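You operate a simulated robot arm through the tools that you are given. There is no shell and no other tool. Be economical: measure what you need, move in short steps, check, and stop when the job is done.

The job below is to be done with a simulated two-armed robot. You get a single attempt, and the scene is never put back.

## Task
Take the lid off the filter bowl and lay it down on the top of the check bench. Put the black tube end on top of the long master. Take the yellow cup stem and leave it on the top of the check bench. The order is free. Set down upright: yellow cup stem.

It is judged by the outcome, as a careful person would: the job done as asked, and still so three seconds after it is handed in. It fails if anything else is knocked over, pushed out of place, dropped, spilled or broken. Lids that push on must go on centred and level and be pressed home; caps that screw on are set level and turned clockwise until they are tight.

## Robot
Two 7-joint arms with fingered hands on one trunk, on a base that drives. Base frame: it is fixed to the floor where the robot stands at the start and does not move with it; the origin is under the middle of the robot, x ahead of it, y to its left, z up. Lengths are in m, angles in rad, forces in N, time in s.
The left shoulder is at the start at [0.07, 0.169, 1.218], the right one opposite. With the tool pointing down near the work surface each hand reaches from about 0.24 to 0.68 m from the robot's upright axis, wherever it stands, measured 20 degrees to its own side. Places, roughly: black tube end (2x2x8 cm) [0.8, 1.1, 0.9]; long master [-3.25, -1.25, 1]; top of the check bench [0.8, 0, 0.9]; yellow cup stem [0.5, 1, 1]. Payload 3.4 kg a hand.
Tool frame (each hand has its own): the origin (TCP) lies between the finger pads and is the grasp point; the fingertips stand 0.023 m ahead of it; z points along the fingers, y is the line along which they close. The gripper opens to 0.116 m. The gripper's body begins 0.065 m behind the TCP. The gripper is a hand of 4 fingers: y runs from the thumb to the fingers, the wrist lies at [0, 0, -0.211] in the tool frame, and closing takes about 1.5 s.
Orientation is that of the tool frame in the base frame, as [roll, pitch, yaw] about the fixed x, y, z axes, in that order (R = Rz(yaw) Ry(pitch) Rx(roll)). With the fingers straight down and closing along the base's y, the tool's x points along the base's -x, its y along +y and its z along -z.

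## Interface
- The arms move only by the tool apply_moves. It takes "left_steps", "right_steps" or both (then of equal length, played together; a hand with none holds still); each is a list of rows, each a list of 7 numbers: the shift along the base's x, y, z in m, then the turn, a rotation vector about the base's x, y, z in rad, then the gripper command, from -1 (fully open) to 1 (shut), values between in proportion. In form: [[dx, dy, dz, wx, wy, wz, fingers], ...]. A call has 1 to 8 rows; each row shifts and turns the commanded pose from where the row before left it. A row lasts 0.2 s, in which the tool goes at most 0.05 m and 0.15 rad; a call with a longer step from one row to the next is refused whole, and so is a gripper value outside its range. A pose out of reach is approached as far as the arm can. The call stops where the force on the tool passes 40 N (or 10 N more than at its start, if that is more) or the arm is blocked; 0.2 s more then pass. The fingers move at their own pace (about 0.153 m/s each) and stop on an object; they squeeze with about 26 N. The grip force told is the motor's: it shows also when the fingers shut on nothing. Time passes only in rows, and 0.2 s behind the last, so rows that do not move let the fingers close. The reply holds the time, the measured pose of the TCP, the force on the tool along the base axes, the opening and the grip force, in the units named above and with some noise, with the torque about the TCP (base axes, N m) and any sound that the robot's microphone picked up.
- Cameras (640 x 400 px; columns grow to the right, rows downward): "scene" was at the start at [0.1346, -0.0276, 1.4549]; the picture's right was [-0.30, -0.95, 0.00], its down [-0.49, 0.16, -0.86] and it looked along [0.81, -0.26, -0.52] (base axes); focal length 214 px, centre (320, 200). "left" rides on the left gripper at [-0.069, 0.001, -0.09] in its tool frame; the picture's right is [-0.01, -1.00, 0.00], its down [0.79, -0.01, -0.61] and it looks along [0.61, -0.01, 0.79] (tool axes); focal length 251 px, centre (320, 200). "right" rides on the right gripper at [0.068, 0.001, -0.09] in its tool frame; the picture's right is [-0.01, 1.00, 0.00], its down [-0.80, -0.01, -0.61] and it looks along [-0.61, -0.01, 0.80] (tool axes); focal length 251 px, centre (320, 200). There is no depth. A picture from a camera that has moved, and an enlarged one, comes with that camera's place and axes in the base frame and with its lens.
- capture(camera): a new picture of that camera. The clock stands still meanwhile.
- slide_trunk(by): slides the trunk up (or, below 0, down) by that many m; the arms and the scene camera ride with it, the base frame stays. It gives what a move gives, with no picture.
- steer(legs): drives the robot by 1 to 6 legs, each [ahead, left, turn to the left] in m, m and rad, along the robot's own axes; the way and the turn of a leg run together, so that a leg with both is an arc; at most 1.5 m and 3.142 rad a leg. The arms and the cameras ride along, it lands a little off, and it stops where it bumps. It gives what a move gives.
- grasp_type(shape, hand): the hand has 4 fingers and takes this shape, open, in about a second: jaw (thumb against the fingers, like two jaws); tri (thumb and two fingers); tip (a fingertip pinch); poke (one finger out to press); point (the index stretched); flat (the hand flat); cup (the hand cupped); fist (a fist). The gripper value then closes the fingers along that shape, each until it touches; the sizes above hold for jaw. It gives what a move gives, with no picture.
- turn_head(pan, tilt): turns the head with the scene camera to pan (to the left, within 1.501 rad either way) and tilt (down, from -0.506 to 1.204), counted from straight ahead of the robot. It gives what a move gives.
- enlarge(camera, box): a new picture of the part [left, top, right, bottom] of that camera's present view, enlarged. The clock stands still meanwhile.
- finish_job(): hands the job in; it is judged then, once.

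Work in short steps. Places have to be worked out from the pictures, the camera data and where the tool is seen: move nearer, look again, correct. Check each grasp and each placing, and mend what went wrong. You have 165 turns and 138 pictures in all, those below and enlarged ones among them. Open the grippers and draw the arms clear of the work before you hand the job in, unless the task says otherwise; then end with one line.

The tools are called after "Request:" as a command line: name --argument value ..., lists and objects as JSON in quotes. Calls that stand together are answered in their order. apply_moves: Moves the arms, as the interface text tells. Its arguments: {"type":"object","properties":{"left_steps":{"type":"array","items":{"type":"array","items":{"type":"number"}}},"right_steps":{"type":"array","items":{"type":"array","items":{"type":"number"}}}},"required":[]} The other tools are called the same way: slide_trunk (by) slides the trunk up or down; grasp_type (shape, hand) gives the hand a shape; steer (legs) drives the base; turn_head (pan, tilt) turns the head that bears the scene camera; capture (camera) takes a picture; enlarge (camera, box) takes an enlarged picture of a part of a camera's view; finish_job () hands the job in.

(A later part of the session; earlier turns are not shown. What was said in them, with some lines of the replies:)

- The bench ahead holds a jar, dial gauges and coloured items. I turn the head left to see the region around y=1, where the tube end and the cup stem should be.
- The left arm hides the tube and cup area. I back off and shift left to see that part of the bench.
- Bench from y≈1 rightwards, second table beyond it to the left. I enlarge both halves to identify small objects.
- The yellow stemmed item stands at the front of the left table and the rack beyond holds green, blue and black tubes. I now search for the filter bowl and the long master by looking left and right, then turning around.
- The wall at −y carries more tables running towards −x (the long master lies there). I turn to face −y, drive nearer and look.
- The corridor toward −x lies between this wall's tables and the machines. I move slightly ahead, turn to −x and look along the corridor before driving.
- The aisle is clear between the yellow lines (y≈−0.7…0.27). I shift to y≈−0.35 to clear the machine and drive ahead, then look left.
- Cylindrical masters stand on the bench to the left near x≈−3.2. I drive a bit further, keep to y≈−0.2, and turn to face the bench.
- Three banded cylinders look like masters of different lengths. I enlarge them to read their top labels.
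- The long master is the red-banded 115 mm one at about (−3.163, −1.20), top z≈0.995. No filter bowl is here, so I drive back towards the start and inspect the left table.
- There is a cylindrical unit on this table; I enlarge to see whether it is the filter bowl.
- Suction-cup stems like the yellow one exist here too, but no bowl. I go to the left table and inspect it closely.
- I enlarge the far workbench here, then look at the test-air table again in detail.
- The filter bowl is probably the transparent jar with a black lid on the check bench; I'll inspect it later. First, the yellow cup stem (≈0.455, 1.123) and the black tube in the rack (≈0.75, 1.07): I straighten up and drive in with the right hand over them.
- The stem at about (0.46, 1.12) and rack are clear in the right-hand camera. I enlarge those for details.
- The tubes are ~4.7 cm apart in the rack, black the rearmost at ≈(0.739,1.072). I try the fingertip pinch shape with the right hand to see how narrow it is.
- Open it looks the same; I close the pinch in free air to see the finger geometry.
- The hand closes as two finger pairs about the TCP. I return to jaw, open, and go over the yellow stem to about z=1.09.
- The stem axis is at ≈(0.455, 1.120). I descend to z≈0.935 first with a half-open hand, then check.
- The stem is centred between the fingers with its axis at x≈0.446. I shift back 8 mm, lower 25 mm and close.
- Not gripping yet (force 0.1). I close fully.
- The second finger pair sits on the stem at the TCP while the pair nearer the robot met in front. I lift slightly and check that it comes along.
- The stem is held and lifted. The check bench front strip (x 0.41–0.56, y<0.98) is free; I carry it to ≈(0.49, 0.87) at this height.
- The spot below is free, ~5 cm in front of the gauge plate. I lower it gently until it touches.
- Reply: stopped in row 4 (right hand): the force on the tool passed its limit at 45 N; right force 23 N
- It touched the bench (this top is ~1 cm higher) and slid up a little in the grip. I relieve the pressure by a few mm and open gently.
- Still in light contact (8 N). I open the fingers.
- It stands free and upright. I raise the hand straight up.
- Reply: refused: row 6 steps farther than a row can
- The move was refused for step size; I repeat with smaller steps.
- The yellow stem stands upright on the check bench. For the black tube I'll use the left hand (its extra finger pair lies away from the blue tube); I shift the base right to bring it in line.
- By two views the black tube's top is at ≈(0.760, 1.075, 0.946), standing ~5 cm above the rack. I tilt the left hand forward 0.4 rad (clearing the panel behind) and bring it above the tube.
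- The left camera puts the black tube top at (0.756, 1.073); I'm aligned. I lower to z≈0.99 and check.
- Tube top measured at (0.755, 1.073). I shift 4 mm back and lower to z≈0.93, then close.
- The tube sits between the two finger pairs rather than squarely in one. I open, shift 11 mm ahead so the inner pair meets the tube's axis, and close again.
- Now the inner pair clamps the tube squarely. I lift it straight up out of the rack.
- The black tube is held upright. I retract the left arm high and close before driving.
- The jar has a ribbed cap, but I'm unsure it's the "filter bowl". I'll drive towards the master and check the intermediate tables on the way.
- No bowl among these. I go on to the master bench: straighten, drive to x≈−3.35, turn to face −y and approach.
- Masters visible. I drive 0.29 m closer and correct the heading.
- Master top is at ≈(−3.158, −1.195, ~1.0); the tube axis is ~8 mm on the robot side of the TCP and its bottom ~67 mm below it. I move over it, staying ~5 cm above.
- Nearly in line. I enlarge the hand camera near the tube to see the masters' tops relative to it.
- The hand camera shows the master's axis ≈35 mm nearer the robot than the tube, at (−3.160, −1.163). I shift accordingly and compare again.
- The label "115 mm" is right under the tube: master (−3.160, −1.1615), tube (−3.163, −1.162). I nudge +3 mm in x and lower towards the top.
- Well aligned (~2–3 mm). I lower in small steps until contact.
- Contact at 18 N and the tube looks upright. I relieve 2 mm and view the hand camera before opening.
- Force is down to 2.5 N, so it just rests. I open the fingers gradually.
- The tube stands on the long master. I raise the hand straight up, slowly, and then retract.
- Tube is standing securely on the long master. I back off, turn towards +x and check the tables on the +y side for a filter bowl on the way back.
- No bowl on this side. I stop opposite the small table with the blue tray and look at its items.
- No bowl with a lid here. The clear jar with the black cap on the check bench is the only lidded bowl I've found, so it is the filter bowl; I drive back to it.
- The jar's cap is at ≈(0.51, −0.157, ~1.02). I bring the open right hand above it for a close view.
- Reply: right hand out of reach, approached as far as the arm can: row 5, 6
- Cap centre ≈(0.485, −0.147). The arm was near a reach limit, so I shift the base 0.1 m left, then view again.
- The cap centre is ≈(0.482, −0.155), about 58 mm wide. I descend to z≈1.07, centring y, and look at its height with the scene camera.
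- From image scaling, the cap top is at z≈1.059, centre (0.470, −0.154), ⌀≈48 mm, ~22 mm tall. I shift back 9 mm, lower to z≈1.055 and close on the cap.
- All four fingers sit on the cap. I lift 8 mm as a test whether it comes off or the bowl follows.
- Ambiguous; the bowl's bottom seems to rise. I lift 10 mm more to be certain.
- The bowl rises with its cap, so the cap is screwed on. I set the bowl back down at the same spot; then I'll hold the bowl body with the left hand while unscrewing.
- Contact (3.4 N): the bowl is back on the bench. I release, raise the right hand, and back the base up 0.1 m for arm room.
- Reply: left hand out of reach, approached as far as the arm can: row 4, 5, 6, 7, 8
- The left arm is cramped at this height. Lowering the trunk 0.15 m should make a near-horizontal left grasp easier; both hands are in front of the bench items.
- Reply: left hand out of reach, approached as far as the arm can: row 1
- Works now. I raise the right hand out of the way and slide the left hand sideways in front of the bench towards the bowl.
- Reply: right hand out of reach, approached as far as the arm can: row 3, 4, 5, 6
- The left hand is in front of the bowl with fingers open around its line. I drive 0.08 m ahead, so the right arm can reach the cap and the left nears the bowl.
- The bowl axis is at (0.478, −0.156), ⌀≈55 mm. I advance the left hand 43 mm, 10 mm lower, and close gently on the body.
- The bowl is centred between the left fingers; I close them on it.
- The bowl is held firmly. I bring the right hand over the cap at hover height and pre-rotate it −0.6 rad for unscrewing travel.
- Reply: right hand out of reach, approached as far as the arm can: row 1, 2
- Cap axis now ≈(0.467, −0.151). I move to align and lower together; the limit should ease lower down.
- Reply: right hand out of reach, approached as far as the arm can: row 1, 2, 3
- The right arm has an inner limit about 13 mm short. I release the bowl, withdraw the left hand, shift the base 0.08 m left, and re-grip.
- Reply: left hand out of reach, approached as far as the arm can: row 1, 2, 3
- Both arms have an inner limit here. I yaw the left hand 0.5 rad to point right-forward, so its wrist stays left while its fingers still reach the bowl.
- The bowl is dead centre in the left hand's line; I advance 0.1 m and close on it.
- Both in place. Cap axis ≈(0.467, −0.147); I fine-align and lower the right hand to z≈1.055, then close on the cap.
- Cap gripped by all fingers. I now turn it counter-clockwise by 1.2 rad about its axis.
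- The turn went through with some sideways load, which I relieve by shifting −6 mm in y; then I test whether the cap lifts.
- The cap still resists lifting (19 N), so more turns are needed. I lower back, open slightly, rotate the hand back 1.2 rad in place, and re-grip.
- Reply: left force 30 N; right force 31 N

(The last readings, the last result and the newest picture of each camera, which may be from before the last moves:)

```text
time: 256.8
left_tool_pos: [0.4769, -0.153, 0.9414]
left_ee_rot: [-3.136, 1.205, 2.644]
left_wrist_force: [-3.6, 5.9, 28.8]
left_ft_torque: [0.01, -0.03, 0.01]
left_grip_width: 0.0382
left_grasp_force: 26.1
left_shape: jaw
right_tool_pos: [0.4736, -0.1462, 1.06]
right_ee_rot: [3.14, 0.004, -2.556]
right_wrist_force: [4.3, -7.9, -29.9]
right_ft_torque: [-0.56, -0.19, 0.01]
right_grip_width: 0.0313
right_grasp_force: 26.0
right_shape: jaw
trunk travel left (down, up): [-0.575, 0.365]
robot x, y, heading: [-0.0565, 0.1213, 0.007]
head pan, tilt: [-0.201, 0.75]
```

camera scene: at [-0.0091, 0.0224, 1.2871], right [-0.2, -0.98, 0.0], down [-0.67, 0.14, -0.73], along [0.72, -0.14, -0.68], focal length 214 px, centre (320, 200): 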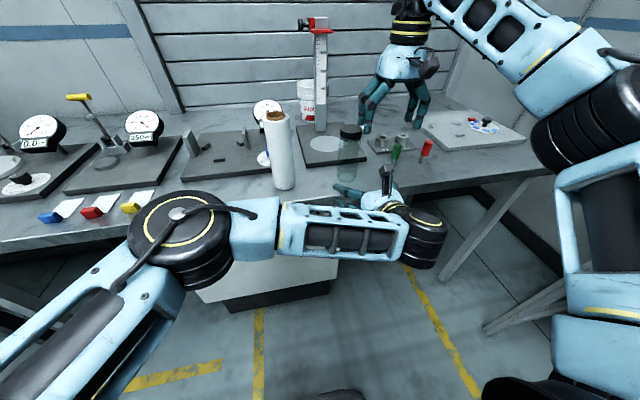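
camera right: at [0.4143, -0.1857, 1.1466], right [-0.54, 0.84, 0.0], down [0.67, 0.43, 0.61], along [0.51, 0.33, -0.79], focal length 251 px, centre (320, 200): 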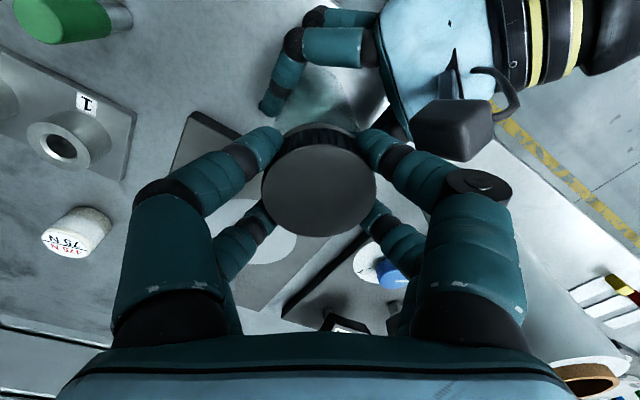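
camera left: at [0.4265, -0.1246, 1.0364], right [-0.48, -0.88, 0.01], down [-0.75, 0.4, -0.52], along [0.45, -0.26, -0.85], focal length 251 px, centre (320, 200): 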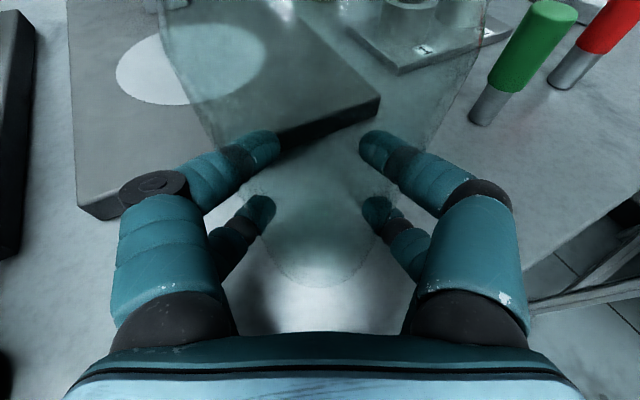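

Still bound, though the turning is smooth. I repeat the ratchet: lower, open slightly, rotate back, re-grip, turn again.

Request:
apply_moves --right_steps '[[0, -0.002, -0.004, 0, 0, 0, 1], [0, 0, -0.001, 0, 0, 0, 0.5], [0, 0, 0, 0, 0, 0, 0.15], [0, 0, 0, 0, 0, -0.148, 0.15], [0, 0, 0, 0, 0, -0.148, 0.15], [0, 0, 0, 0, 0, -0.148, 0.15], [0, 0, 0, 0, 0, -0.148, 0.15], [0, 0, 0, 0, 0, -0.148, 0.15]]'

Request:
apply_moves --right_steps '[[0, 0, 0, 0, 0, -0.148, 0.15], [0, 0, 0, 0, 0, -0.148, 0.15], [0, 0, 0, 0, 0, -0.148, 0.15], [0, 0, 0, 0, 0, 0, 0.5], [0, 0, 0, 0, 0, 0, 1], [0, 0, 0, 0, 0, 0, 1], [0, 0, 0, 0, 0, 0, 1]]'

Request:
enlarge --camera "right" --box '[220, 40, 420, 240]'

Request:
apply_moves --right_steps '[[0, 0.0002, 0.0003, 0, 0, 0.148, 1], [0, 0.0002, 0.0003, 0, 0, 0.148, 1], [0, 0.0002, 0.0003, 0, 0, 0.148, 1], [0, 0.0002, 0.0003, 0, 0, 0.148, 1]]'

Request:
enlarge --camera "right" --box '[220, 40, 420, 240]'

```text
time: 258.6
left_tool_pos: [0.4764, -0.1529, 0.9401]
left_ee_rot: [-3.134, 1.202, 2.644]
left_wrist_force: [-1.4, 0.8, 4.3]
left_ft_torque: [0.16, 0.13, -0.02]
left_grip_width: 0.0382
left_grasp_force: 26.5
left_shape: jaw
right_tool_pos: [0.4726, -0.147, 1.0567]
right_ee_rot: [3.141, 0.007, 2.982]
right_wrist_force: [1.0, -0.3, -0.1]
right_ft_torque: [0.0, 0.0, -0.04]
right_grip_width: 0.0488
right_grasp_force: 0.1
right_shape: jaw
trunk travel left (down, up): [-0.575, 0.365]
robot x, y, heading: [-0.0605, 0.1191, 0.002]
head pan, tilt: [-0.201, 0.75]
```

```text
time: 260.2
left_tool_pos: [0.4776, -0.1537, 0.94]
left_ee_rot: [-3.136, 1.204, 2.645]
left_wrist_force: [-3.2, 0.6, 3.8]
left_ft_torque: [0.11, 0.07, 0.01]
left_grip_width: 0.0386
left_grasp_force: 25.9
left_shape: jaw
right_tool_pos: [0.4725, -0.1468, 1.0565]
right_ee_rot: [3.139, 0.008, 2.543]
right_wrist_force: [0.5, -0.5, -0.7]
right_ft_torque: [-0.02, -0.06, -0.02]
right_grip_width: 0.0336
right_grasp_force: 26.3
right_shape: jaw
trunk travel left (down, up): [-0.575, 0.365]
robot x, y, heading: [-0.0516, 0.1205, -0.002]
head pan, tilt: [-0.201, 0.75]
```

```text
2.00 times, centred on (320, 140) of right
camera zoom: at [0.4144, -0.1075, 1.1458], right [0.57, 0.82, 0.0], down [0.65, -0.45, 0.61], along [0.5, -0.35, -0.79], focal length 503 px, centre (320, 320)
```

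zoom: 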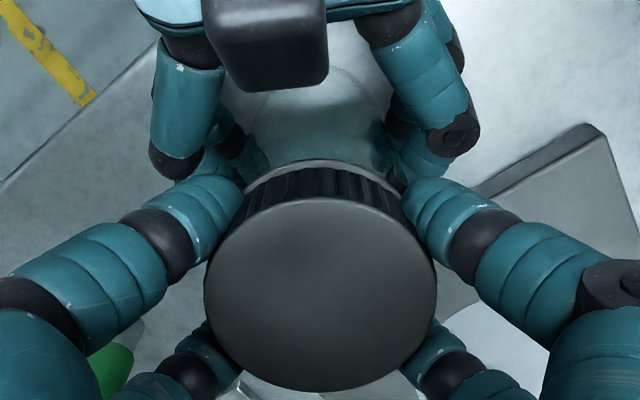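

```text
time: 261.2
left_tool_pos: [0.4778, -0.1543, 0.9399]
left_ee_rot: [-3.136, 1.203, 2.645]
left_wrist_force: [-1.2, 3.3, 7.1]
left_ft_torque: [0.12, 0.07, 0.06]
left_grip_width: 0.0383
left_grasp_force: 25.8
left_shape: jaw
right_tool_pos: [0.4723, -0.1481, 1.0567]
right_ee_rot: [3.141, 0.006, 3.136]
right_wrist_force: [0.7, -1.7, -3.5]
right_ft_torque: [-0.33, 0.05, 0.0]
right_grip_width: 0.0336
right_grasp_force: 25.9
right_shape: jaw
trunk travel left (down, up): [-0.575, 0.365]
robot x, y, heading: [-0.0577, 0.1228, 0.003]
head pan, tilt: [-0.201, 0.75]
```

```text
2.00 times, centred on (320, 140) of right
camera zoom: at [0.4027, -0.1456, 1.1466], right [0.01, 1.0, 0.0], down [0.79, -0.01, 0.61], along [0.61, -0.01, -0.79], focal length 503 px, centre (320, 320)
```

zoom: 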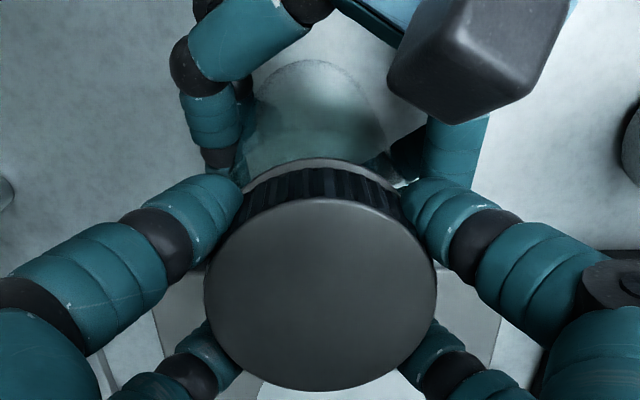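

The cap turns with the hand and a pale neck ring now shows beneath its skirt, so it is rising. I finish this stroke and do another ratchet.

Request:
apply_moves --right_steps '[[0, 0.0002, 0.0004, 0, 0, 0.148, 1], [0, 0.0002, 0.0004, 0, 0, 0.148, 1], [0, 0.0002, 0.0004, 0, 0, 0.148, 1], [0, 0.0002, 0.0004, 0, 0, 0.148, 1]]'

Request:
apply_moves --right_steps '[[0, 0, 0, 0, 0, 0, 0.5], [0, 0, 0, 0, 0, 0, 0.15], [0, 0, 0, 0, 0, -0.148, 0.15], [0, 0, 0, 0, 0, -0.148, 0.15], [0, 0, 0, 0, 0, -0.148, 0.15], [0, 0, 0, 0, 0, -0.148, 0.15], [0, 0, 0, 0, 0, -0.148, 0.15], [0, 0, 0, 0, 0, -0.148, 0.15]]'

Request:
apply_moves --right_steps '[[0, 0, 0, 0, 0, -0.148, 0.15], [0, 0, 0, 0, 0, -0.148, 0.15], [0, 0, 0, 0, 0, 0, 0.5], [0, 0, 0, 0, 0, 0, 1], [0, 0, 0, 0, 0, 0, 1], [0, 0, 0, 0, 0, 0, 1]]'

Request:
apply_moves --right_steps '[[0, 0.0002, 0.0003, 0, 0, 0.148, 1], [0, 0.0002, 0.0003, 0, 0, 0.148, 1], [0, 0.0002, 0.0003, 0, 0, 0.148, 1], [0, 0.0002, 0.0003, 0, 0, 0.148, 1], [0, 0.0002, 0.0003, 0, 0, 0.148, 1], [0, 0.0002, 0.0003, 0, 0, 0.148, 1], [0, 0.0002, 0.0003, 0, 0, 0.148, 1], [0, 0.0002, 0.0003, 0, 0, 0.148, 1]]'

Request:
apply_moves --right_steps '[[0, -0.001, 0.002, 0, 0, 0, 1], [0, 0, 0.002, 0, 0, 0, 1]]'

```text
time: 262.2
left_tool_pos: [0.4775, -0.1535, 0.9397]
left_ee_rot: [-3.138, 1.2, 2.645]
left_wrist_force: [-2.4, 4.6, 13.7]
left_ft_torque: [0.16, -0.04, 0.05]
left_grip_width: 0.0385
left_grasp_force: 25.2
left_shape: jaw
right_tool_pos: [0.4732, -0.1466, 1.0574]
right_ee_rot: [3.139, 0.005, -2.554]
right_wrist_force: [1.7, -4.4, -15.0]
right_ft_torque: [-0.54, -0.16, -0.05]
right_grip_width: 0.0335
right_grasp_force: 26.1
right_shape: jaw
trunk travel left (down, up): [-0.575, 0.365]
robot x, y, heading: [-0.0555, 0.1204, 0.004]
head pan, tilt: [-0.201, 0.75]
```

```text
time: 264.0
left_tool_pos: [0.4766, -0.1541, 0.9396]
left_ee_rot: [-3.135, 1.2, 2.644]
left_wrist_force: [-0.5, 0.5, 5.3]
left_ft_torque: [0.12, 0.11, -0.04]
left_grip_width: 0.0384
left_grasp_force: 25.2
left_shape: jaw
right_tool_pos: [0.472, -0.1457, 1.0587]
right_ee_rot: [-3.141, 0.008, 2.838]
right_wrist_force: [-0.7, 0.0, -0.6]
right_ft_torque: [0.03, 0.0, -0.01]
right_grip_width: 0.049
right_grasp_force: 0.2
right_shape: jaw
trunk travel left (down, up): [-0.575, 0.365]
robot x, y, heading: [-0.0603, 0.1201, -0.001]
head pan, tilt: [-0.201, 0.75]
```

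```text
time: 265.4
left_tool_pos: [0.4776, -0.1546, 0.9395]
left_ee_rot: [-3.136, 1.201, 2.644]
left_wrist_force: [-0.2, 1.6, 4.9]
left_ft_torque: [0.03, 0.16, 0.01]
left_grip_width: 0.0386
left_grasp_force: 26.5
left_shape: jaw
right_tool_pos: [0.472, -0.1464, 1.0585]
right_ee_rot: [3.14, 0.005, 2.541]
right_wrist_force: [0.3, -0.8, -1.2]
right_ft_torque: [-0.06, 0.02, 0.0]
right_grip_width: 0.0327
right_grasp_force: 25.9
right_shape: jaw
trunk travel left (down, up): [-0.575, 0.365]
robot x, y, heading: [-0.0611, 0.1209, 0.004]
head pan, tilt: [-0.201, 0.75]
```

```text
time: 267.2
left_tool_pos: [0.4774, -0.1534, 0.9394]
left_ee_rot: [-3.137, 1.199, 2.645]
left_wrist_force: [1.7, 6.2, 10.6]
left_ft_torque: [-0.07, 0.24, -0.01]
left_grip_width: 0.0378
left_grasp_force: 26.4
left_shape: jaw
right_tool_pos: [0.4726, -0.1462, 1.0601]
right_ee_rot: [3.139, 0.006, -2.555]
right_wrist_force: [-0.8, -6.2, -10.6]
right_ft_torque: [-0.52, 0.0, -0.03]
right_grip_width: 0.0327
right_grasp_force: 25.2
right_shape: jaw
trunk travel left (down, up): [-0.575, 0.365]
robot x, y, heading: [-0.0571, 0.1217, -0.002]
head pan, tilt: [-0.201, 0.75]
```

```text
time: 267.8
left_tool_pos: [0.479, -0.1532, 0.9403]
left_ee_rot: [-3.136, 1.204, 2.643]
left_wrist_force: [-1.7, 3.8, 31.8]
left_ft_torque: [0.13, 0.05, -0.04]
left_grip_width: 0.0382
left_grasp_force: 26.2
left_shape: jaw
right_tool_pos: [0.4734, -0.1466, 1.0637]
right_ee_rot: [3.141, 0.0, -2.557]
right_wrist_force: [1.8, -3.9, -33.2]
right_ft_torque: [-0.38, -0.02, 0.04]
right_grip_width: 0.0323
right_grasp_force: 25.9
right_shape: jaw
trunk travel left (down, up): [-0.575, 0.365]
robot x, y, heading: [-0.0599, 0.1236, 0.003]
head pan, tilt: [-0.201, 0.75]
```

Still bound after ~4.8 rad. I look from the side to see whether the cap has risen relative to the bowl.

Request:
enlarge --camera "scene" --box '[300, 110, 390, 200]'

```text
4.44 times, centred on (345, 155) of scene
camera zoom: at [0.0717, 0.1039, 1.287], right [-0.2, -0.98, 0.0], down [-0.67, 0.13, -0.73], along [0.72, -0.14, -0.68], focal length 953 px, centre (209, 400)
```

zoom: 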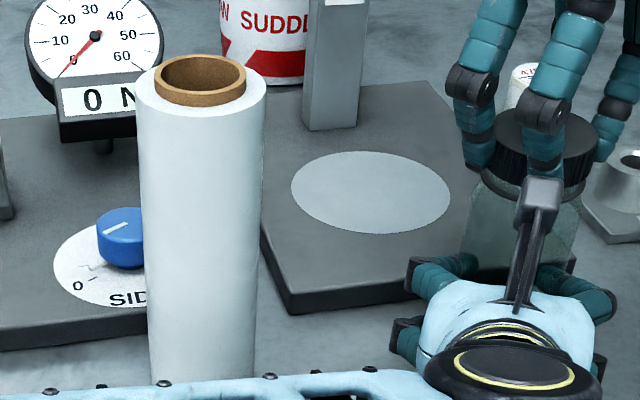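

I keep going with neutral height: lower 3 mm, ratchet back and turn twice more.

Request:
apply_moves --right_steps '[[0, 0, -0.003, 0, 0, 0, 1], [0, 0, 0, 0, 0, 0, 0.15], [0, 0, 0, 0, 0, -0.148, 0.15], [0, 0, 0, 0, 0, -0.148, 0.15], [0, 0, 0, 0, 0, -0.148, 0.15], [0, 0, 0, 0, 0, -0.148, 0.15], [0, 0, 0, 0, 0, -0.148, 0.15], [0, 0, 0, 0, 0, -0.148, 0.15]]'

Request:
apply_moves --right_steps '[[0, 0, 0, 0, 0, -0.148, 0.15], [0, 0, 0, 0, 0, -0.148, 0.15], [0, 0, 0, 0, 0, 0, 0.5], [0, 0, 0, 0, 0, 0, 1], [0, 0, 0, 0, 0, 0, 1], [0, 0, 0, 0, 0, 0, 1]]'

Request:
apply_moves --right_steps '[[0, 0.0002, 0.0003, 0, 0, 0.148, 1], [0, 0.0002, 0.0003, 0, 0, 0.148, 1], [0, 0.0002, 0.0003, 0, 0, 0.148, 1], [0, 0.0002, 0.0003, 0, 0, 0.148, 1], [0, 0.0002, 0.0003, 0, 0, 0.148, 1], [0, 0.0002, 0.0003, 0, 0, 0.148, 1], [0, 0.0002, 0.0003, 0, 0, 0.148, 1], [0, 0.0002, 0.0003, 0, 0, 0.148, 1]]'

Request:
apply_moves --right_steps '[[0, -0.001, 0.002, 0, 0, 0, 1], [0, 0, 0.002, 0, 0, 0, 1]]'

```text
time: 269.6
left_tool_pos: [0.4769, -0.1527, 0.9391]
left_ee_rot: [-3.135, 1.2, 2.643]
left_wrist_force: [-2.3, 0.7, 2.8]
left_ft_torque: [0.09, 0.12, 0.0]
left_grip_width: 0.0381
left_grasp_force: 26.0
left_shape: jaw
right_tool_pos: [0.4721, -0.1454, 1.0633]
right_ee_rot: [3.138, 0.005, 2.837]
right_wrist_force: [-0.4, 0.1, 0.0]
right_ft_torque: [-0.01, 0.0, 0.02]
right_grip_width: 0.0488
right_grasp_force: 0.1
right_shape: jaw
trunk travel left (down, up): [-0.575, 0.365]
robot x, y, heading: [-0.0611, 0.1182, 0.004]
head pan, tilt: [-0.201, 0.75]
```

```text
time: 271.0
left_tool_pos: [0.4777, -0.1525, 0.9391]
left_ee_rot: [-3.136, 1.202, 2.644]
left_wrist_force: [-0.1, 2.7, 4.0]
left_ft_torque: [-0.03, 0.21, -0.01]
left_grip_width: 0.0381
left_grasp_force: 25.8
left_shape: jaw
right_tool_pos: [0.4719, -0.1454, 1.0623]
right_ee_rot: [3.139, 0.005, 2.541]
right_wrist_force: [-1.2, -2.3, -0.4]
right_ft_torque: [-0.11, 0.05, -0.01]
right_grip_width: 0.034
right_grasp_force: 26.4
right_shape: jaw
trunk travel left (down, up): [-0.575, 0.365]
robot x, y, heading: [-0.0607, 0.1189, 0.004]
head pan, tilt: [-0.201, 0.75]
```

```text
time: 272.8
left_tool_pos: [0.4784, -0.1538, 0.9395]
left_ee_rot: [-3.135, 1.202, 2.645]
left_wrist_force: [3.4, 2.5, 1.7]
left_ft_torque: [-0.11, 0.38, 0.01]
left_grip_width: 0.0379
left_grasp_force: 26.0
left_shape: jaw
right_tool_pos: [0.4725, -0.1446, 1.0654]
right_ee_rot: [3.139, 0.006, -2.554]
right_wrist_force: [-2.8, -2.5, 0.6]
right_ft_torque: [-0.05, 0.08, -0.09]
right_grip_width: 0.0336
right_grasp_force: 25.7
right_shape: jaw
trunk travel left (down, up): [-0.575, 0.365]
robot x, y, heading: [-0.06, 0.1223, -0.0]
head pan, tilt: [-0.201, 0.75]
```

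```text
time: 273.4
left_tool_pos: [0.4783, -0.1533, 0.938]
left_ee_rot: [-3.135, 1.201, 2.644]
left_wrist_force: [2.2, 1.6, 3.0]
left_ft_torque: [-0.02, 0.26, -0.01]
left_grip_width: 0.0382
left_grasp_force: 26.2
left_shape: jaw
right_tool_pos: [0.4717, -0.1452, 1.0677]
right_ee_rot: [3.14, 0.005, -2.558]
right_wrist_force: [-1.7, -1.4, -1.7]
right_ft_torque: [0.01, 0.03, -0.02]
right_grip_width: 0.0336
right_grasp_force: 25.8
right_shape: jaw
trunk travel left (down, up): [-0.575, 0.365]
robot x, y, heading: [-0.0596, 0.1234, 0.005]
head pan, tilt: [-0.201, 0.75]
```

The lift force is now nearly nil: the cap has come free. I lift it further and look.

Request:
apply_moves --right_steps '[[0, 0, 0.005, 0, 0, 0, 1], [0, 0, 0.01, 0, 0, 0, 1], [0, 0, 0.015, 0, 0, 0, 1], [0, 0, 0.015, 0, 0, 0, 1]]'

Request:
capture --camera "right"

Request:
enlarge --camera "scene" --box '[300, 90, 390, 180]'

```text
time: 274.4
left_tool_pos: [0.4775, -0.153, 0.94]
left_ee_rot: [-3.135, 1.201, 2.642]
left_wrist_force: [-0.4, 0.4, 4.3]
left_ft_torque: [0.11, 0.11, 0.0]
left_grip_width: 0.0379
left_grasp_force: 26.5
left_shape: jaw
right_tool_pos: [0.4715, -0.1456, 1.1132]
right_ee_rot: [3.141, 0.005, -2.557]
right_wrist_force: [-0.2, 0.0, 0.7]
right_ft_torque: [0.0, -0.03, 0.02]
right_grip_width: 0.0334
right_grasp_force: 25.6
right_shape: jaw
trunk travel left (down, up): [-0.575, 0.365]
robot x, y, heading: [-0.0601, 0.1248, -0.0]
head pan, tilt: [-0.201, 0.75]
```

```text
20 pictures are left
camera right: at [0.413, -0.1831, 1.2032], right [-0.54, 0.84, 0.0], down [0.66, 0.43, 0.61], along [0.51, 0.33, -0.79], focal length 251 px, centre (320, 200)
```

right: 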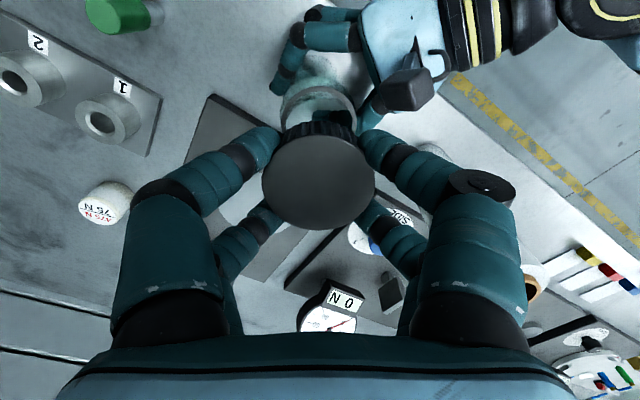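

```text
4.44 times, centred on (345, 135) of scene
camera zoom: at [0.0709, 0.1043, 1.2871], right [-0.2, -0.98, 0.0], down [-0.67, 0.13, -0.73], along [0.72, -0.14, -0.68], focal length 953 px, centre (209, 489)
```

zoom: 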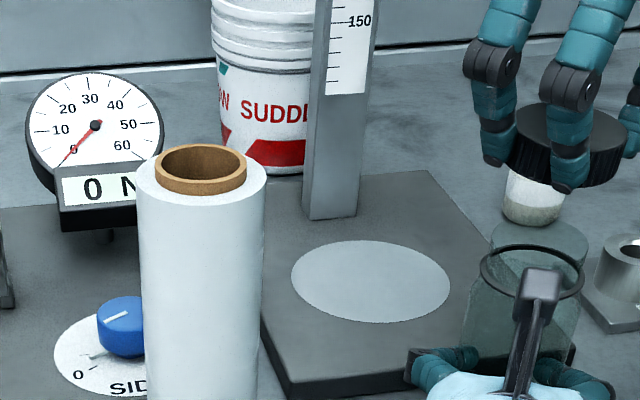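

The lid is off and the bowl stands open. I release the bowl with the left hand and withdraw it straight back along its approach.

Request:
apply_moves --left_steps '[[0, 0, 0, 0, 0, 0, 0.4], [0, 0, 0, 0, 0, 0, -0.3], [0, 0, 0, 0, 0, 0, -1], [0, 0, 0, 0, 0, 0, -1], [-0.029, 0.0165, 0.002, 0, 0, 0, -1], [-0.029, 0.0165, 0.002, 0, 0, 0, -1], [-0.029, 0.0165, 0.002, 0, 0, 0, -1], [-0.029, 0.0165, 0.002, 0, 0, 0, -1]]'

Request:
capture --camera "left"

```text
time: 276.2
left_tool_pos: [0.3622, -0.0865, 0.9486]
left_ee_rot: [-3.134, 1.203, 2.646]
left_wrist_force: [-0.2, 0.2, 0.0]
left_ft_torque: [-0.02, 0.02, 0.0]
left_grip_width: 0.1158
left_grasp_force: 0.2
left_shape: jaw
right_tool_pos: [0.4719, -0.1457, 1.1132]
right_ee_rot: [3.141, 0.005, -2.557]
right_wrist_force: [-0.2, 0.5, 0.5]
right_ft_torque: [0.01, 0.01, -0.01]
right_grip_width: 0.0333
right_grasp_force: 26.1
right_shape: jaw
trunk travel left (down, up): [-0.575, 0.365]
robot x, y, heading: [-0.0574, 0.1226, 0.004]
head pan, tilt: [-0.201, 0.75]
```

```text
18 pictures are left
camera left: at [0.3094, -0.0573, 1.0456], right [-0.48, -0.88, 0.01], down [-0.75, 0.4, -0.52], along [0.45, -0.26, -0.85], focal length 251 px, centre (320, 200)
```

left: 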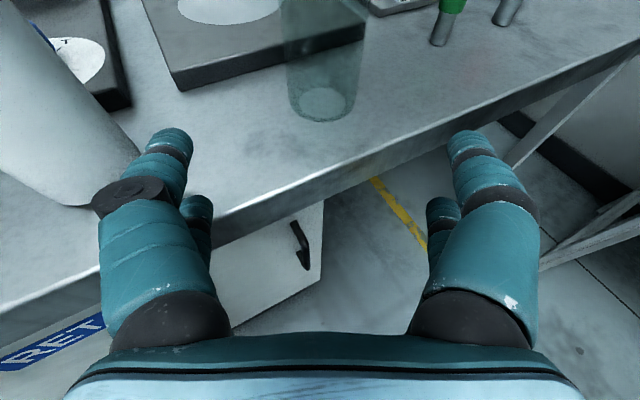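

The bowl is standing unmoved. I back off 0.1 m and drive right 0.38 m to bring the lid over the empty bench front.

Request:
steer --legs '[[-0.1, 0, 0], [0, -0.38, 0]]'

Request:
turn_head --pan -0.35 --tilt 0.6

Request:
capture --camera "scene"

```text
time: 279.4
left_tool_pos: [0.2625, -0.4777, 0.9472]
left_ee_rot: [-3.136, 1.202, 2.645]
left_wrist_force: [0.4, -0.6, -0.1]
left_ft_torque: [0.02, 0.03, 0.01]
left_grip_width: 0.1159
left_grasp_force: 0.0
left_shape: jaw
right_tool_pos: [0.373, -0.5362, 1.1124]
right_ee_rot: [3.14, 0.005, -2.558]
right_wrist_force: [0.0, -1.0, -0.8]
right_ft_torque: [0.04, 0.03, 0.01]
right_grip_width: 0.0334
right_grasp_force: 26.2
right_shape: jaw
trunk travel left (down, up): [-0.575, 0.365]
robot x, y, heading: [-0.1569, -0.2705, 0.005]
head pan, tilt: [-0.201, 0.75]
```

```text
time: 280.1
left_tool_pos: [0.2621, -0.4781, 0.9479]
left_ee_rot: [-3.137, 1.201, 2.646]
left_wrist_force: [0.0, 0.1, 0.1]
left_ft_torque: [0.03, 0.01, 0.0]
left_grip_width: 0.116
left_grasp_force: 0.1
left_shape: jaw
right_tool_pos: [0.3735, -0.5357, 1.1128]
right_ee_rot: [3.14, 0.006, -2.556]
right_wrist_force: [-0.4, 0.4, -0.2]
right_ft_torque: [0.01, -0.02, 0.0]
right_grip_width: 0.0336
right_grasp_force: 26.5
right_shape: jaw
trunk travel left (down, up): [-0.575, 0.365]
robot x, y, heading: [-0.1557, -0.2699, 0.004]
head pan, tilt: [-0.351, 0.6]
```

```text
17 pictures are left
camera scene: at [-0.0257, -0.3008, 1.2999], right [-0.34, -0.94, 0.0], down [-0.53, 0.19, -0.82], along [0.78, -0.28, -0.57], focal length 214 px, centre (320, 200)
```

scene: 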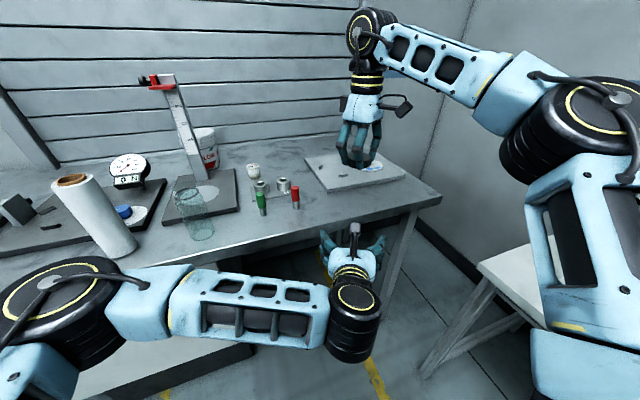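

Bowl, plugs and roll are all in place. I move the left hand aside and carry the lid over (0.468, −0.53), then lower to just above the bench.

Request:
apply_moves --left_steps '[[0, 0.04, 0, 0, 0, 0, -1], [0, 0.04, 0, 0, 0, 0, -1], [0, 0.04, 0, 0, 0, 0, -1], [0, 0.04, 0, 0, 0, 0, -1], [0, 0.03, 0, 0, 0, 0, -1], [0, 0, 0, 0, 0, 0, -1], [0, 0, 0, 0, 0, 0, -1]]' --right_steps '[[0.032, 0, 0, 0, 0, 0, 1], [0.032, 0, 0, 0, 0, 0, 1], [0.031, 0.003, 0, 0, 0, 0, 1], [0, 0, -0.045, 0, 0, 0, 1], [0, 0, -0.045, 0, 0, 0, 1], [0, 0, -0.04, 0, 0, 0, 1], [0, 0, -0.04, 0, 0, 0, 1]]'

Request:
capture --camera "right"

```text
time: 281.7
left_tool_pos: [0.2639, -0.287, 0.9485]
left_ee_rot: [-3.135, 1.201, 2.646]
left_wrist_force: [0.0, 0.4, 0.5]
left_ft_torque: [0.0, 0.0, 0.03]
left_grip_width: 0.1157
left_grasp_force: 0.1
left_shape: jaw
right_tool_pos: [0.3977, -0.5433, 0.9237]
right_ee_rot: [3.141, 0.008, -2.557]
right_wrist_force: [1.9, 1.1, 2.4]
right_ft_torque: [-0.04, -0.08, 0.0]
right_grip_width: 0.0326
right_grasp_force: 25.8
right_shape: jaw
right hand out of reach, approached as far as the arm can: row 1, 2, 3
trunk travel left (down, up): [-0.575, 0.365]
robot x, y, heading: [-0.1595, -0.2716, 0.002]
head pan, tilt: [-0.351, 0.6]
```

```text
16 pictures are left
camera right: at [0.338, -0.5817, 1.0136], right [-0.54, 0.84, 0.0], down [0.66, 0.43, 0.61], along [0.51, 0.33, -0.79], focal length 251 px, centre (320, 200)
```

right: 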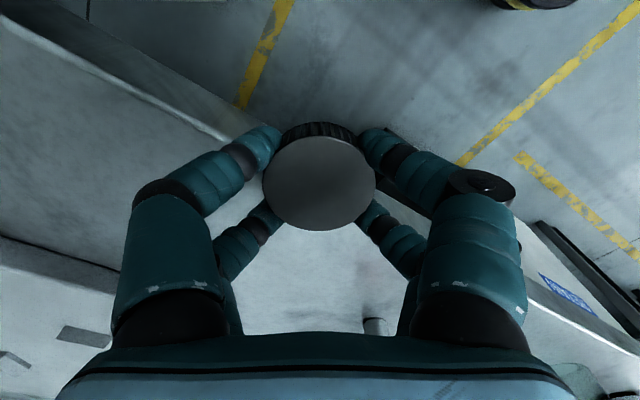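

The forward part was out of reach up high, so the lid is at the bench edge. I raise 3 cm and advance here, where reach is better.

Request:
apply_moves --right_steps '[[0, 0, 0.03, 0, 0, 0, 1], [0.025, 0.004, 0, 0, 0, 0, 1], [0.025, 0.004, 0, 0, 0, 0, 1], [0.022, 0.004, 0, 0, 0, 0, 1]]'

Request:
capture --camera "right"

```text
time: 282.7
left_tool_pos: [0.2646, -0.2878, 0.9482]
left_ee_rot: [-3.136, 1.203, 2.648]
left_wrist_force: [-0.2, -1.0, -0.5]
left_ft_torque: [-0.04, -0.02, -0.03]
left_grip_width: 0.1159
left_grasp_force: 0.1
left_shape: jaw
right_tool_pos: [0.4322, -0.5408, 0.9536]
right_ee_rot: [-3.141, 0.007, -2.557]
right_wrist_force: [-0.7, -0.5, 0.3]
right_ft_torque: [-0.02, 0.01, 0.0]
right_grip_width: 0.0327
right_grasp_force: 26.5
right_shape: jaw
right hand out of reach, approached as far as the arm can: row 3, 4
trunk travel left (down, up): [-0.575, 0.365]
robot x, y, heading: [-0.1571, -0.271, 0.0]
head pan, tilt: [-0.351, 0.6]
```

```text
15 pictures are left
camera right: at [0.3738, -0.5791, 1.0436], right [-0.54, 0.84, 0.0], down [0.66, 0.43, 0.61], along [0.51, 0.33, -0.79], focal length 251 px, centre (320, 200)
```

right: 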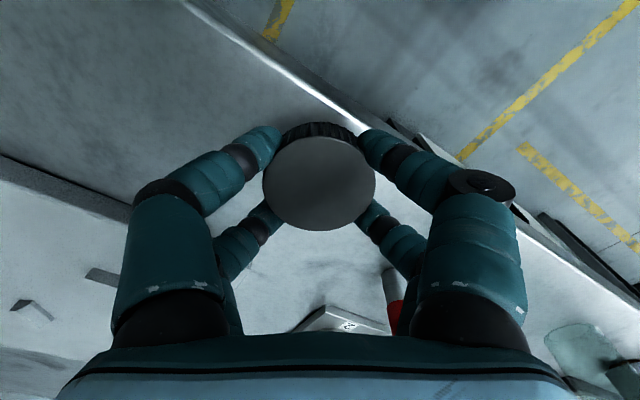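

I drive 0.05 m ahead with the lid at this height, putting it at x≈0.48.

Request:
steer --legs '[[0.05, 0, 0]]'

Request:
apply_moves --right_steps '[[0, 0, -0.015, 0, 0, 0, 1], [0, 0, -0.008, 0, 0, 0, 1], [0, 0, -0.004, 0, 0, 0, 1]]'

Request:
enlarge --camera "scene" --box '[280, 110, 420, 230]'

```text
time: 283.6
left_tool_pos: [0.3141, -0.2863, 0.9484]
left_ee_rot: [-3.135, 1.201, 2.645]
left_wrist_force: [0.3, -0.1, 0.7]
left_ft_torque: [-0.02, -0.01, 0.0]
left_grip_width: 0.116
left_grasp_force: 0.1
left_shape: jaw
right_tool_pos: [0.4827, -0.5407, 0.9541]
right_ee_rot: [-3.141, 0.007, -2.554]
right_wrist_force: [0.3, 0.2, 0.1]
right_ft_torque: [0.0, -0.01, -0.01]
right_grip_width: 0.0327
right_grasp_force: 25.7
right_shape: jaw
trunk travel left (down, up): [-0.575, 0.365]
robot x, y, heading: [-0.1084, -0.2698, 0.007]
head pan, tilt: [-0.351, 0.6]
```

```text
time: 284.4
left_tool_pos: [0.3148, -0.2864, 0.9467]
left_ee_rot: [-3.137, 1.201, 2.646]
left_wrist_force: [0.3, 1.0, 0.0]
left_ft_torque: [0.03, -0.01, 0.02]
left_grip_width: 0.1158
left_grasp_force: 0.1
left_shape: jaw
right_tool_pos: [0.4822, -0.5412, 0.9276]
right_ee_rot: [3.141, 0.006, -2.555]
right_wrist_force: [0.6, -0.2, -0.8]
right_ft_torque: [0.0, 0.03, -0.03]
right_grip_width: 0.0323
right_grasp_force: 25.9
right_shape: jaw
trunk travel left (down, up): [-0.575, 0.365]
robot x, y, heading: [-0.106, -0.2689, 0.003]
head pan, tilt: [-0.351, 0.6]
```

```text
3.33 times, centred on (350, 170) of scene
camera zoom: at [0.0234, -0.3003, 1.3], right [-0.34, -0.94, 0.0], down [-0.53, 0.19, -0.83], along [0.78, -0.28, -0.56], focal length 715 px, centre (220, 300)
```

zoom: 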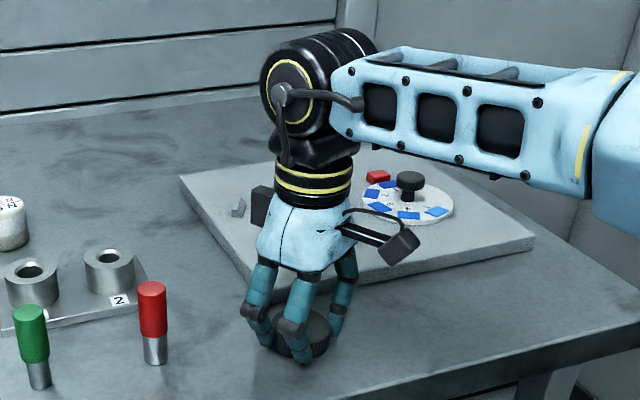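

The lid is just above clear bench. I lower in small steps until contact.

Request:
apply_moves --right_steps '[[0, 0, -0.003, 0, 0, 0, 1], [0, 0, -0.003, 0, 0, 0, 1], [0, 0, -0.002, 0, 0, 0, 1]]'

```text
time: 285.2
left_tool_pos: [0.3119, -0.2846, 0.9499]
left_ee_rot: [-3.136, 1.204, 2.646]
left_wrist_force: [-0.6, -0.1, 0.2]
left_ft_torque: [0.03, 0.04, 0.01]
left_grip_width: 0.1159
left_grasp_force: 0.1
left_shape: jaw
right_tool_pos: [0.4817, -0.5396, 0.9248]
right_ee_rot: [-3.137, 0.014, -2.556]
right_wrist_force: [10.9, -3.0, 34.5]
right_ft_torque: [-0.67, -0.06, 0.13]
right_grip_width: 0.0343
right_grasp_force: 26.1
right_shape: jaw
trunk travel left (down, up): [-0.575, 0.365]
robot x, y, heading: [-0.1104, -0.2712, 0.002]
head pan, tilt: [-0.351, 0.6]
```

Firm contact at z≈0.925. I ease up a few mm and open the fingers gently.

Request:
apply_moves --right_steps '[[0, 0, 0.003, 0, 0, 0, 1], [0, 0, 0.002, 0, 0, 0, 1], [0, 0, 0, 0, 0, 0, 0.5], [0, 0, 0, 0, 0, 0, 0.2], [0, 0, 0, 0, 0, 0, -0.1], [0, 0, 0, 0, 0, 0, -0.3], [0, 0, 0, 0, 0, 0, -0.3]]'

Request:
capture --camera "right"

```text
time: 286.8
left_tool_pos: [0.314, -0.2862, 0.9489]
left_ee_rot: [-3.137, 1.199, 2.645]
left_wrist_force: [-0.1, -0.9, 0.8]
left_ft_torque: [-0.01, -0.02, -0.01]
left_grip_width: 0.116
left_grasp_force: 0.1
left_shape: jaw
right_tool_pos: [0.4821, -0.5405, 0.9231]
right_ee_rot: [-3.141, 0.007, -2.555]
right_wrist_force: [-1.6, 0.2, 0.7]
right_ft_torque: [-0.04, 0.01, -0.01]
right_grip_width: 0.0747
right_grasp_force: 0.1
right_shape: jaw
trunk travel left (down, up): [-0.575, 0.365]
robot x, y, heading: [-0.1038, -0.2734, 0.001]
head pan, tilt: [-0.351, 0.6]
```

```text
13 pictures are left
camera right: at [0.4233, -0.5787, 1.0132], right [-0.55, 0.84, 0.0], down [0.66, 0.43, 0.61], along [0.51, 0.33, -0.79], focal length 251 px, centre (320, 200)
```

right: 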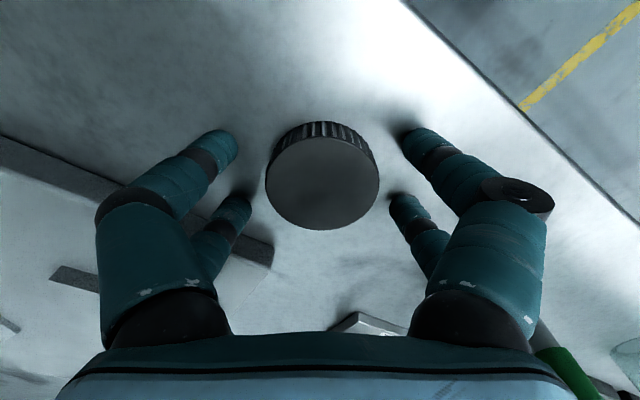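

The lid lies flat and free on the bench. I raise the right hand straight up and withdraw the left hand.

Request:
apply_moves --right_steps '[[0, 0, 0.03, 0, 0, 0, -0.3], [0, 0, 0.04, 0, 0, 0, -0.3], [0, 0, 0.04, 0, 0, 0, -0.3], [0, 0, 0.04, 0, 0, 0, -0.3], [-0.02, 0, 0.02, 0, 0, 0, -0.6], [-0.03, 0, 0, 0, 0, 0, -1], [-0.03, 0, 0, 0, 0, 0, -1]]'

Request:
steer --legs '[[-0.3, 0, 0]]'

Request:
slide_trunk --by 0.15

Request:
turn_head --pan 0.1 --tilt 0.55

Request:
capture --camera "scene"

```text
time: 288.4
left_tool_pos: [0.314, -0.2874, 0.9496]
left_ee_rot: [-3.139, 1.201, 2.645]
left_wrist_force: [0.5, -0.7, 0.2]
left_ft_torque: [-0.03, 0.0, 0.02]
left_grip_width: 0.1159
left_grasp_force: 0.0
left_shape: jaw
right_tool_pos: [0.3794, -0.5443, 1.0848]
right_ee_rot: [-3.141, 0.007, -2.555]
right_wrist_force: [-0.4, -0.3, -0.1]
right_ft_torque: [0.0, -0.02, -0.03]
right_grip_width: 0.1157
right_grasp_force: 0.0
right_shape: jaw
right hand out of reach, approached as far as the arm can: row 2, 3, 4
trunk travel left (down, up): [-0.575, 0.365]
robot x, y, heading: [-0.1077, -0.2688, 0.003]
head pan, tilt: [-0.351, 0.6]
```

```text
time: 290.4
left_tool_pos: [0.0135, -0.2867, 0.9484]
left_ee_rot: [-3.136, 1.201, 2.649]
left_wrist_force: [1.1, -1.2, 0.0]
left_ft_torque: [0.03, 0.0, 0.0]
left_grip_width: 0.1161
left_grasp_force: 0.2
left_shape: jaw
right_tool_pos: [0.0818, -0.5448, 1.0835]
right_ee_rot: [-3.141, 0.006, -2.552]
right_wrist_force: [-0.2, 0.1, 0.1]
right_ft_torque: [0.02, -0.03, 0.0]
right_grip_width: 0.1159
right_grasp_force: 0.1
right_shape: jaw
trunk travel left (down, up): [-0.575, 0.365]
robot x, y, heading: [-0.4112, -0.2699, 0.004]
head pan, tilt: [-0.351, 0.6]
```

```text
time: 292.2
left_tool_pos: [0.0138, -0.2873, 1.0984]
left_ee_rot: [-3.137, 1.2, 2.649]
left_wrist_force: [0.3, 0.6, 0.2]
left_ft_torque: [0.0, -0.03, 0.01]
left_grip_width: 0.1161
left_grasp_force: 0.1
left_shape: jaw
right_tool_pos: [0.0817, -0.5451, 1.2353]
right_ee_rot: [3.141, 0.007, -2.551]
right_wrist_force: [-0.1, -0.5, 0.3]
right_ft_torque: [-0.03, -0.02, 0.0]
right_grip_width: 0.1161
right_grasp_force: 0.1
right_shape: jaw
trunk travel left (down, up): [-0.725, 0.215]
robot x, y, heading: [-0.4062, -0.2697, 0.004]
head pan, tilt: [-0.351, 0.6]
```

```text
time: 293.1
left_tool_pos: [0.014, -0.2872, 1.0971]
left_ee_rot: [-3.137, 1.201, 2.651]
left_wrist_force: [0.6, 0.8, -0.2]
left_ft_torque: [0.01, 0.01, 0.01]
left_grip_width: 0.116
left_grasp_force: 0.0
left_shape: jaw
right_tool_pos: [0.0821, -0.5455, 1.2353]
right_ee_rot: [-3.141, 0.007, -2.553]
right_wrist_force: [0.5, 0.2, 0.2]
right_ft_torque: [0.01, -0.01, -0.02]
right_grip_width: 0.1158
right_grasp_force: 0.0
right_shape: jaw
trunk travel left (down, up): [-0.725, 0.215]
robot x, y, heading: [-0.4065, -0.2708, 0.009]
head pan, tilt: [0.099, 0.55]
```

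```text
12 pictures are left
camera scene: at [-0.2703, -0.2624, 1.4544], right [0.11, -0.99, 0.0], down [-0.52, -0.06, -0.85], along [0.85, 0.09, -0.52], focal length 214 px, centre (320, 200)
```

scene: 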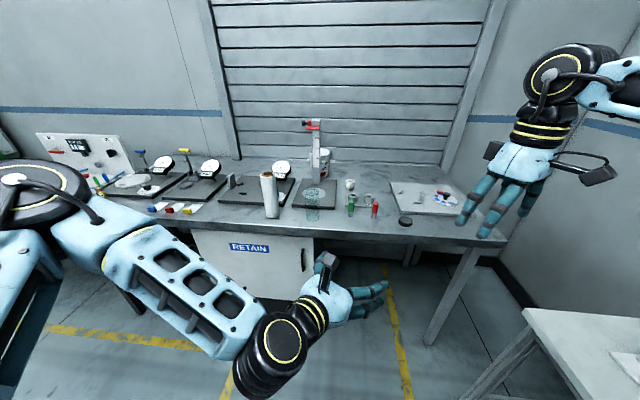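

The lid lies on the bench and the bowl stands open. I verify both and the yellow stem by enlarging.

Request:
enlarge --camera "scene" --box '[250, 160, 450, 250]'

Request:
enlarge --camera "scene" --box '[60, 140, 200, 230]'

```text
3.20 times, centred on (350, 205) of scene
camera zoom: at [-0.2703, -0.2624, 1.4544], right [0.11, -0.99, 0.0], down [-0.52, -0.06, -0.85], along [0.85, 0.09, -0.52], focal length 686 px, centre (224, 184)
```

zoom: 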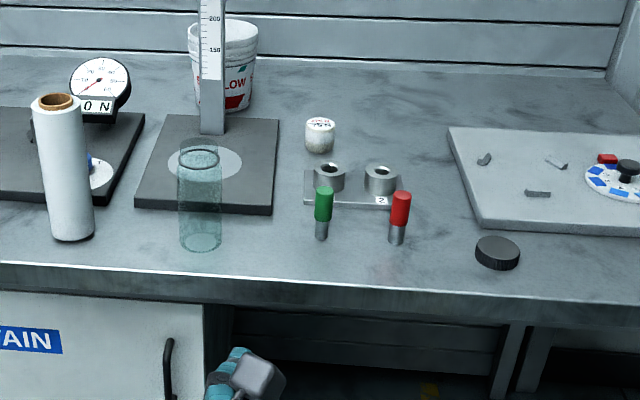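

```text
4.44 times, centred on (130, 185) of scene
camera zoom: at [-0.2703, -0.2624, 1.4544], right [0.11, -0.99, 0.0], down [-0.52, -0.06, -0.85], along [0.85, 0.09, -0.52], focal length 953 px, centre (1164, 267)
```

zoom: 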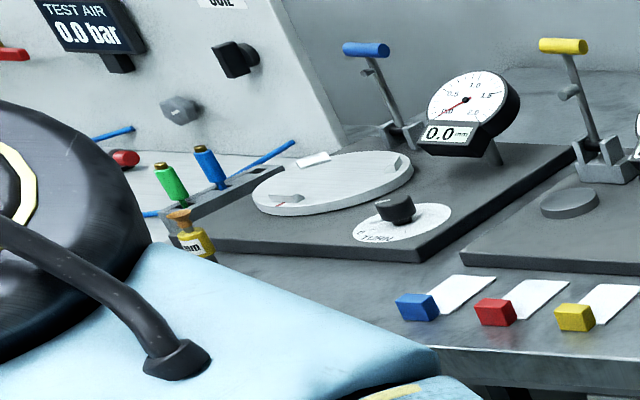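

The stem is upright, the lid lies flat on the bench with the bowl standing open, and both grippers are open and clear of the work, so I hand the job in.

Request:
finish_job

```text
The job is handed in.
```

I handed the job in with all three parts done, though I guessed which object was the filter bowl. I took it to be the clear jar with the black screw cap on the check bench, the only bowl with its lid on that I found. I unscrewed that cap and laid it flat on the check bench. The black tube end is standing on the red-banded 115 mm master, the longest of the three. The yellow cup stem is upright on the check bench.
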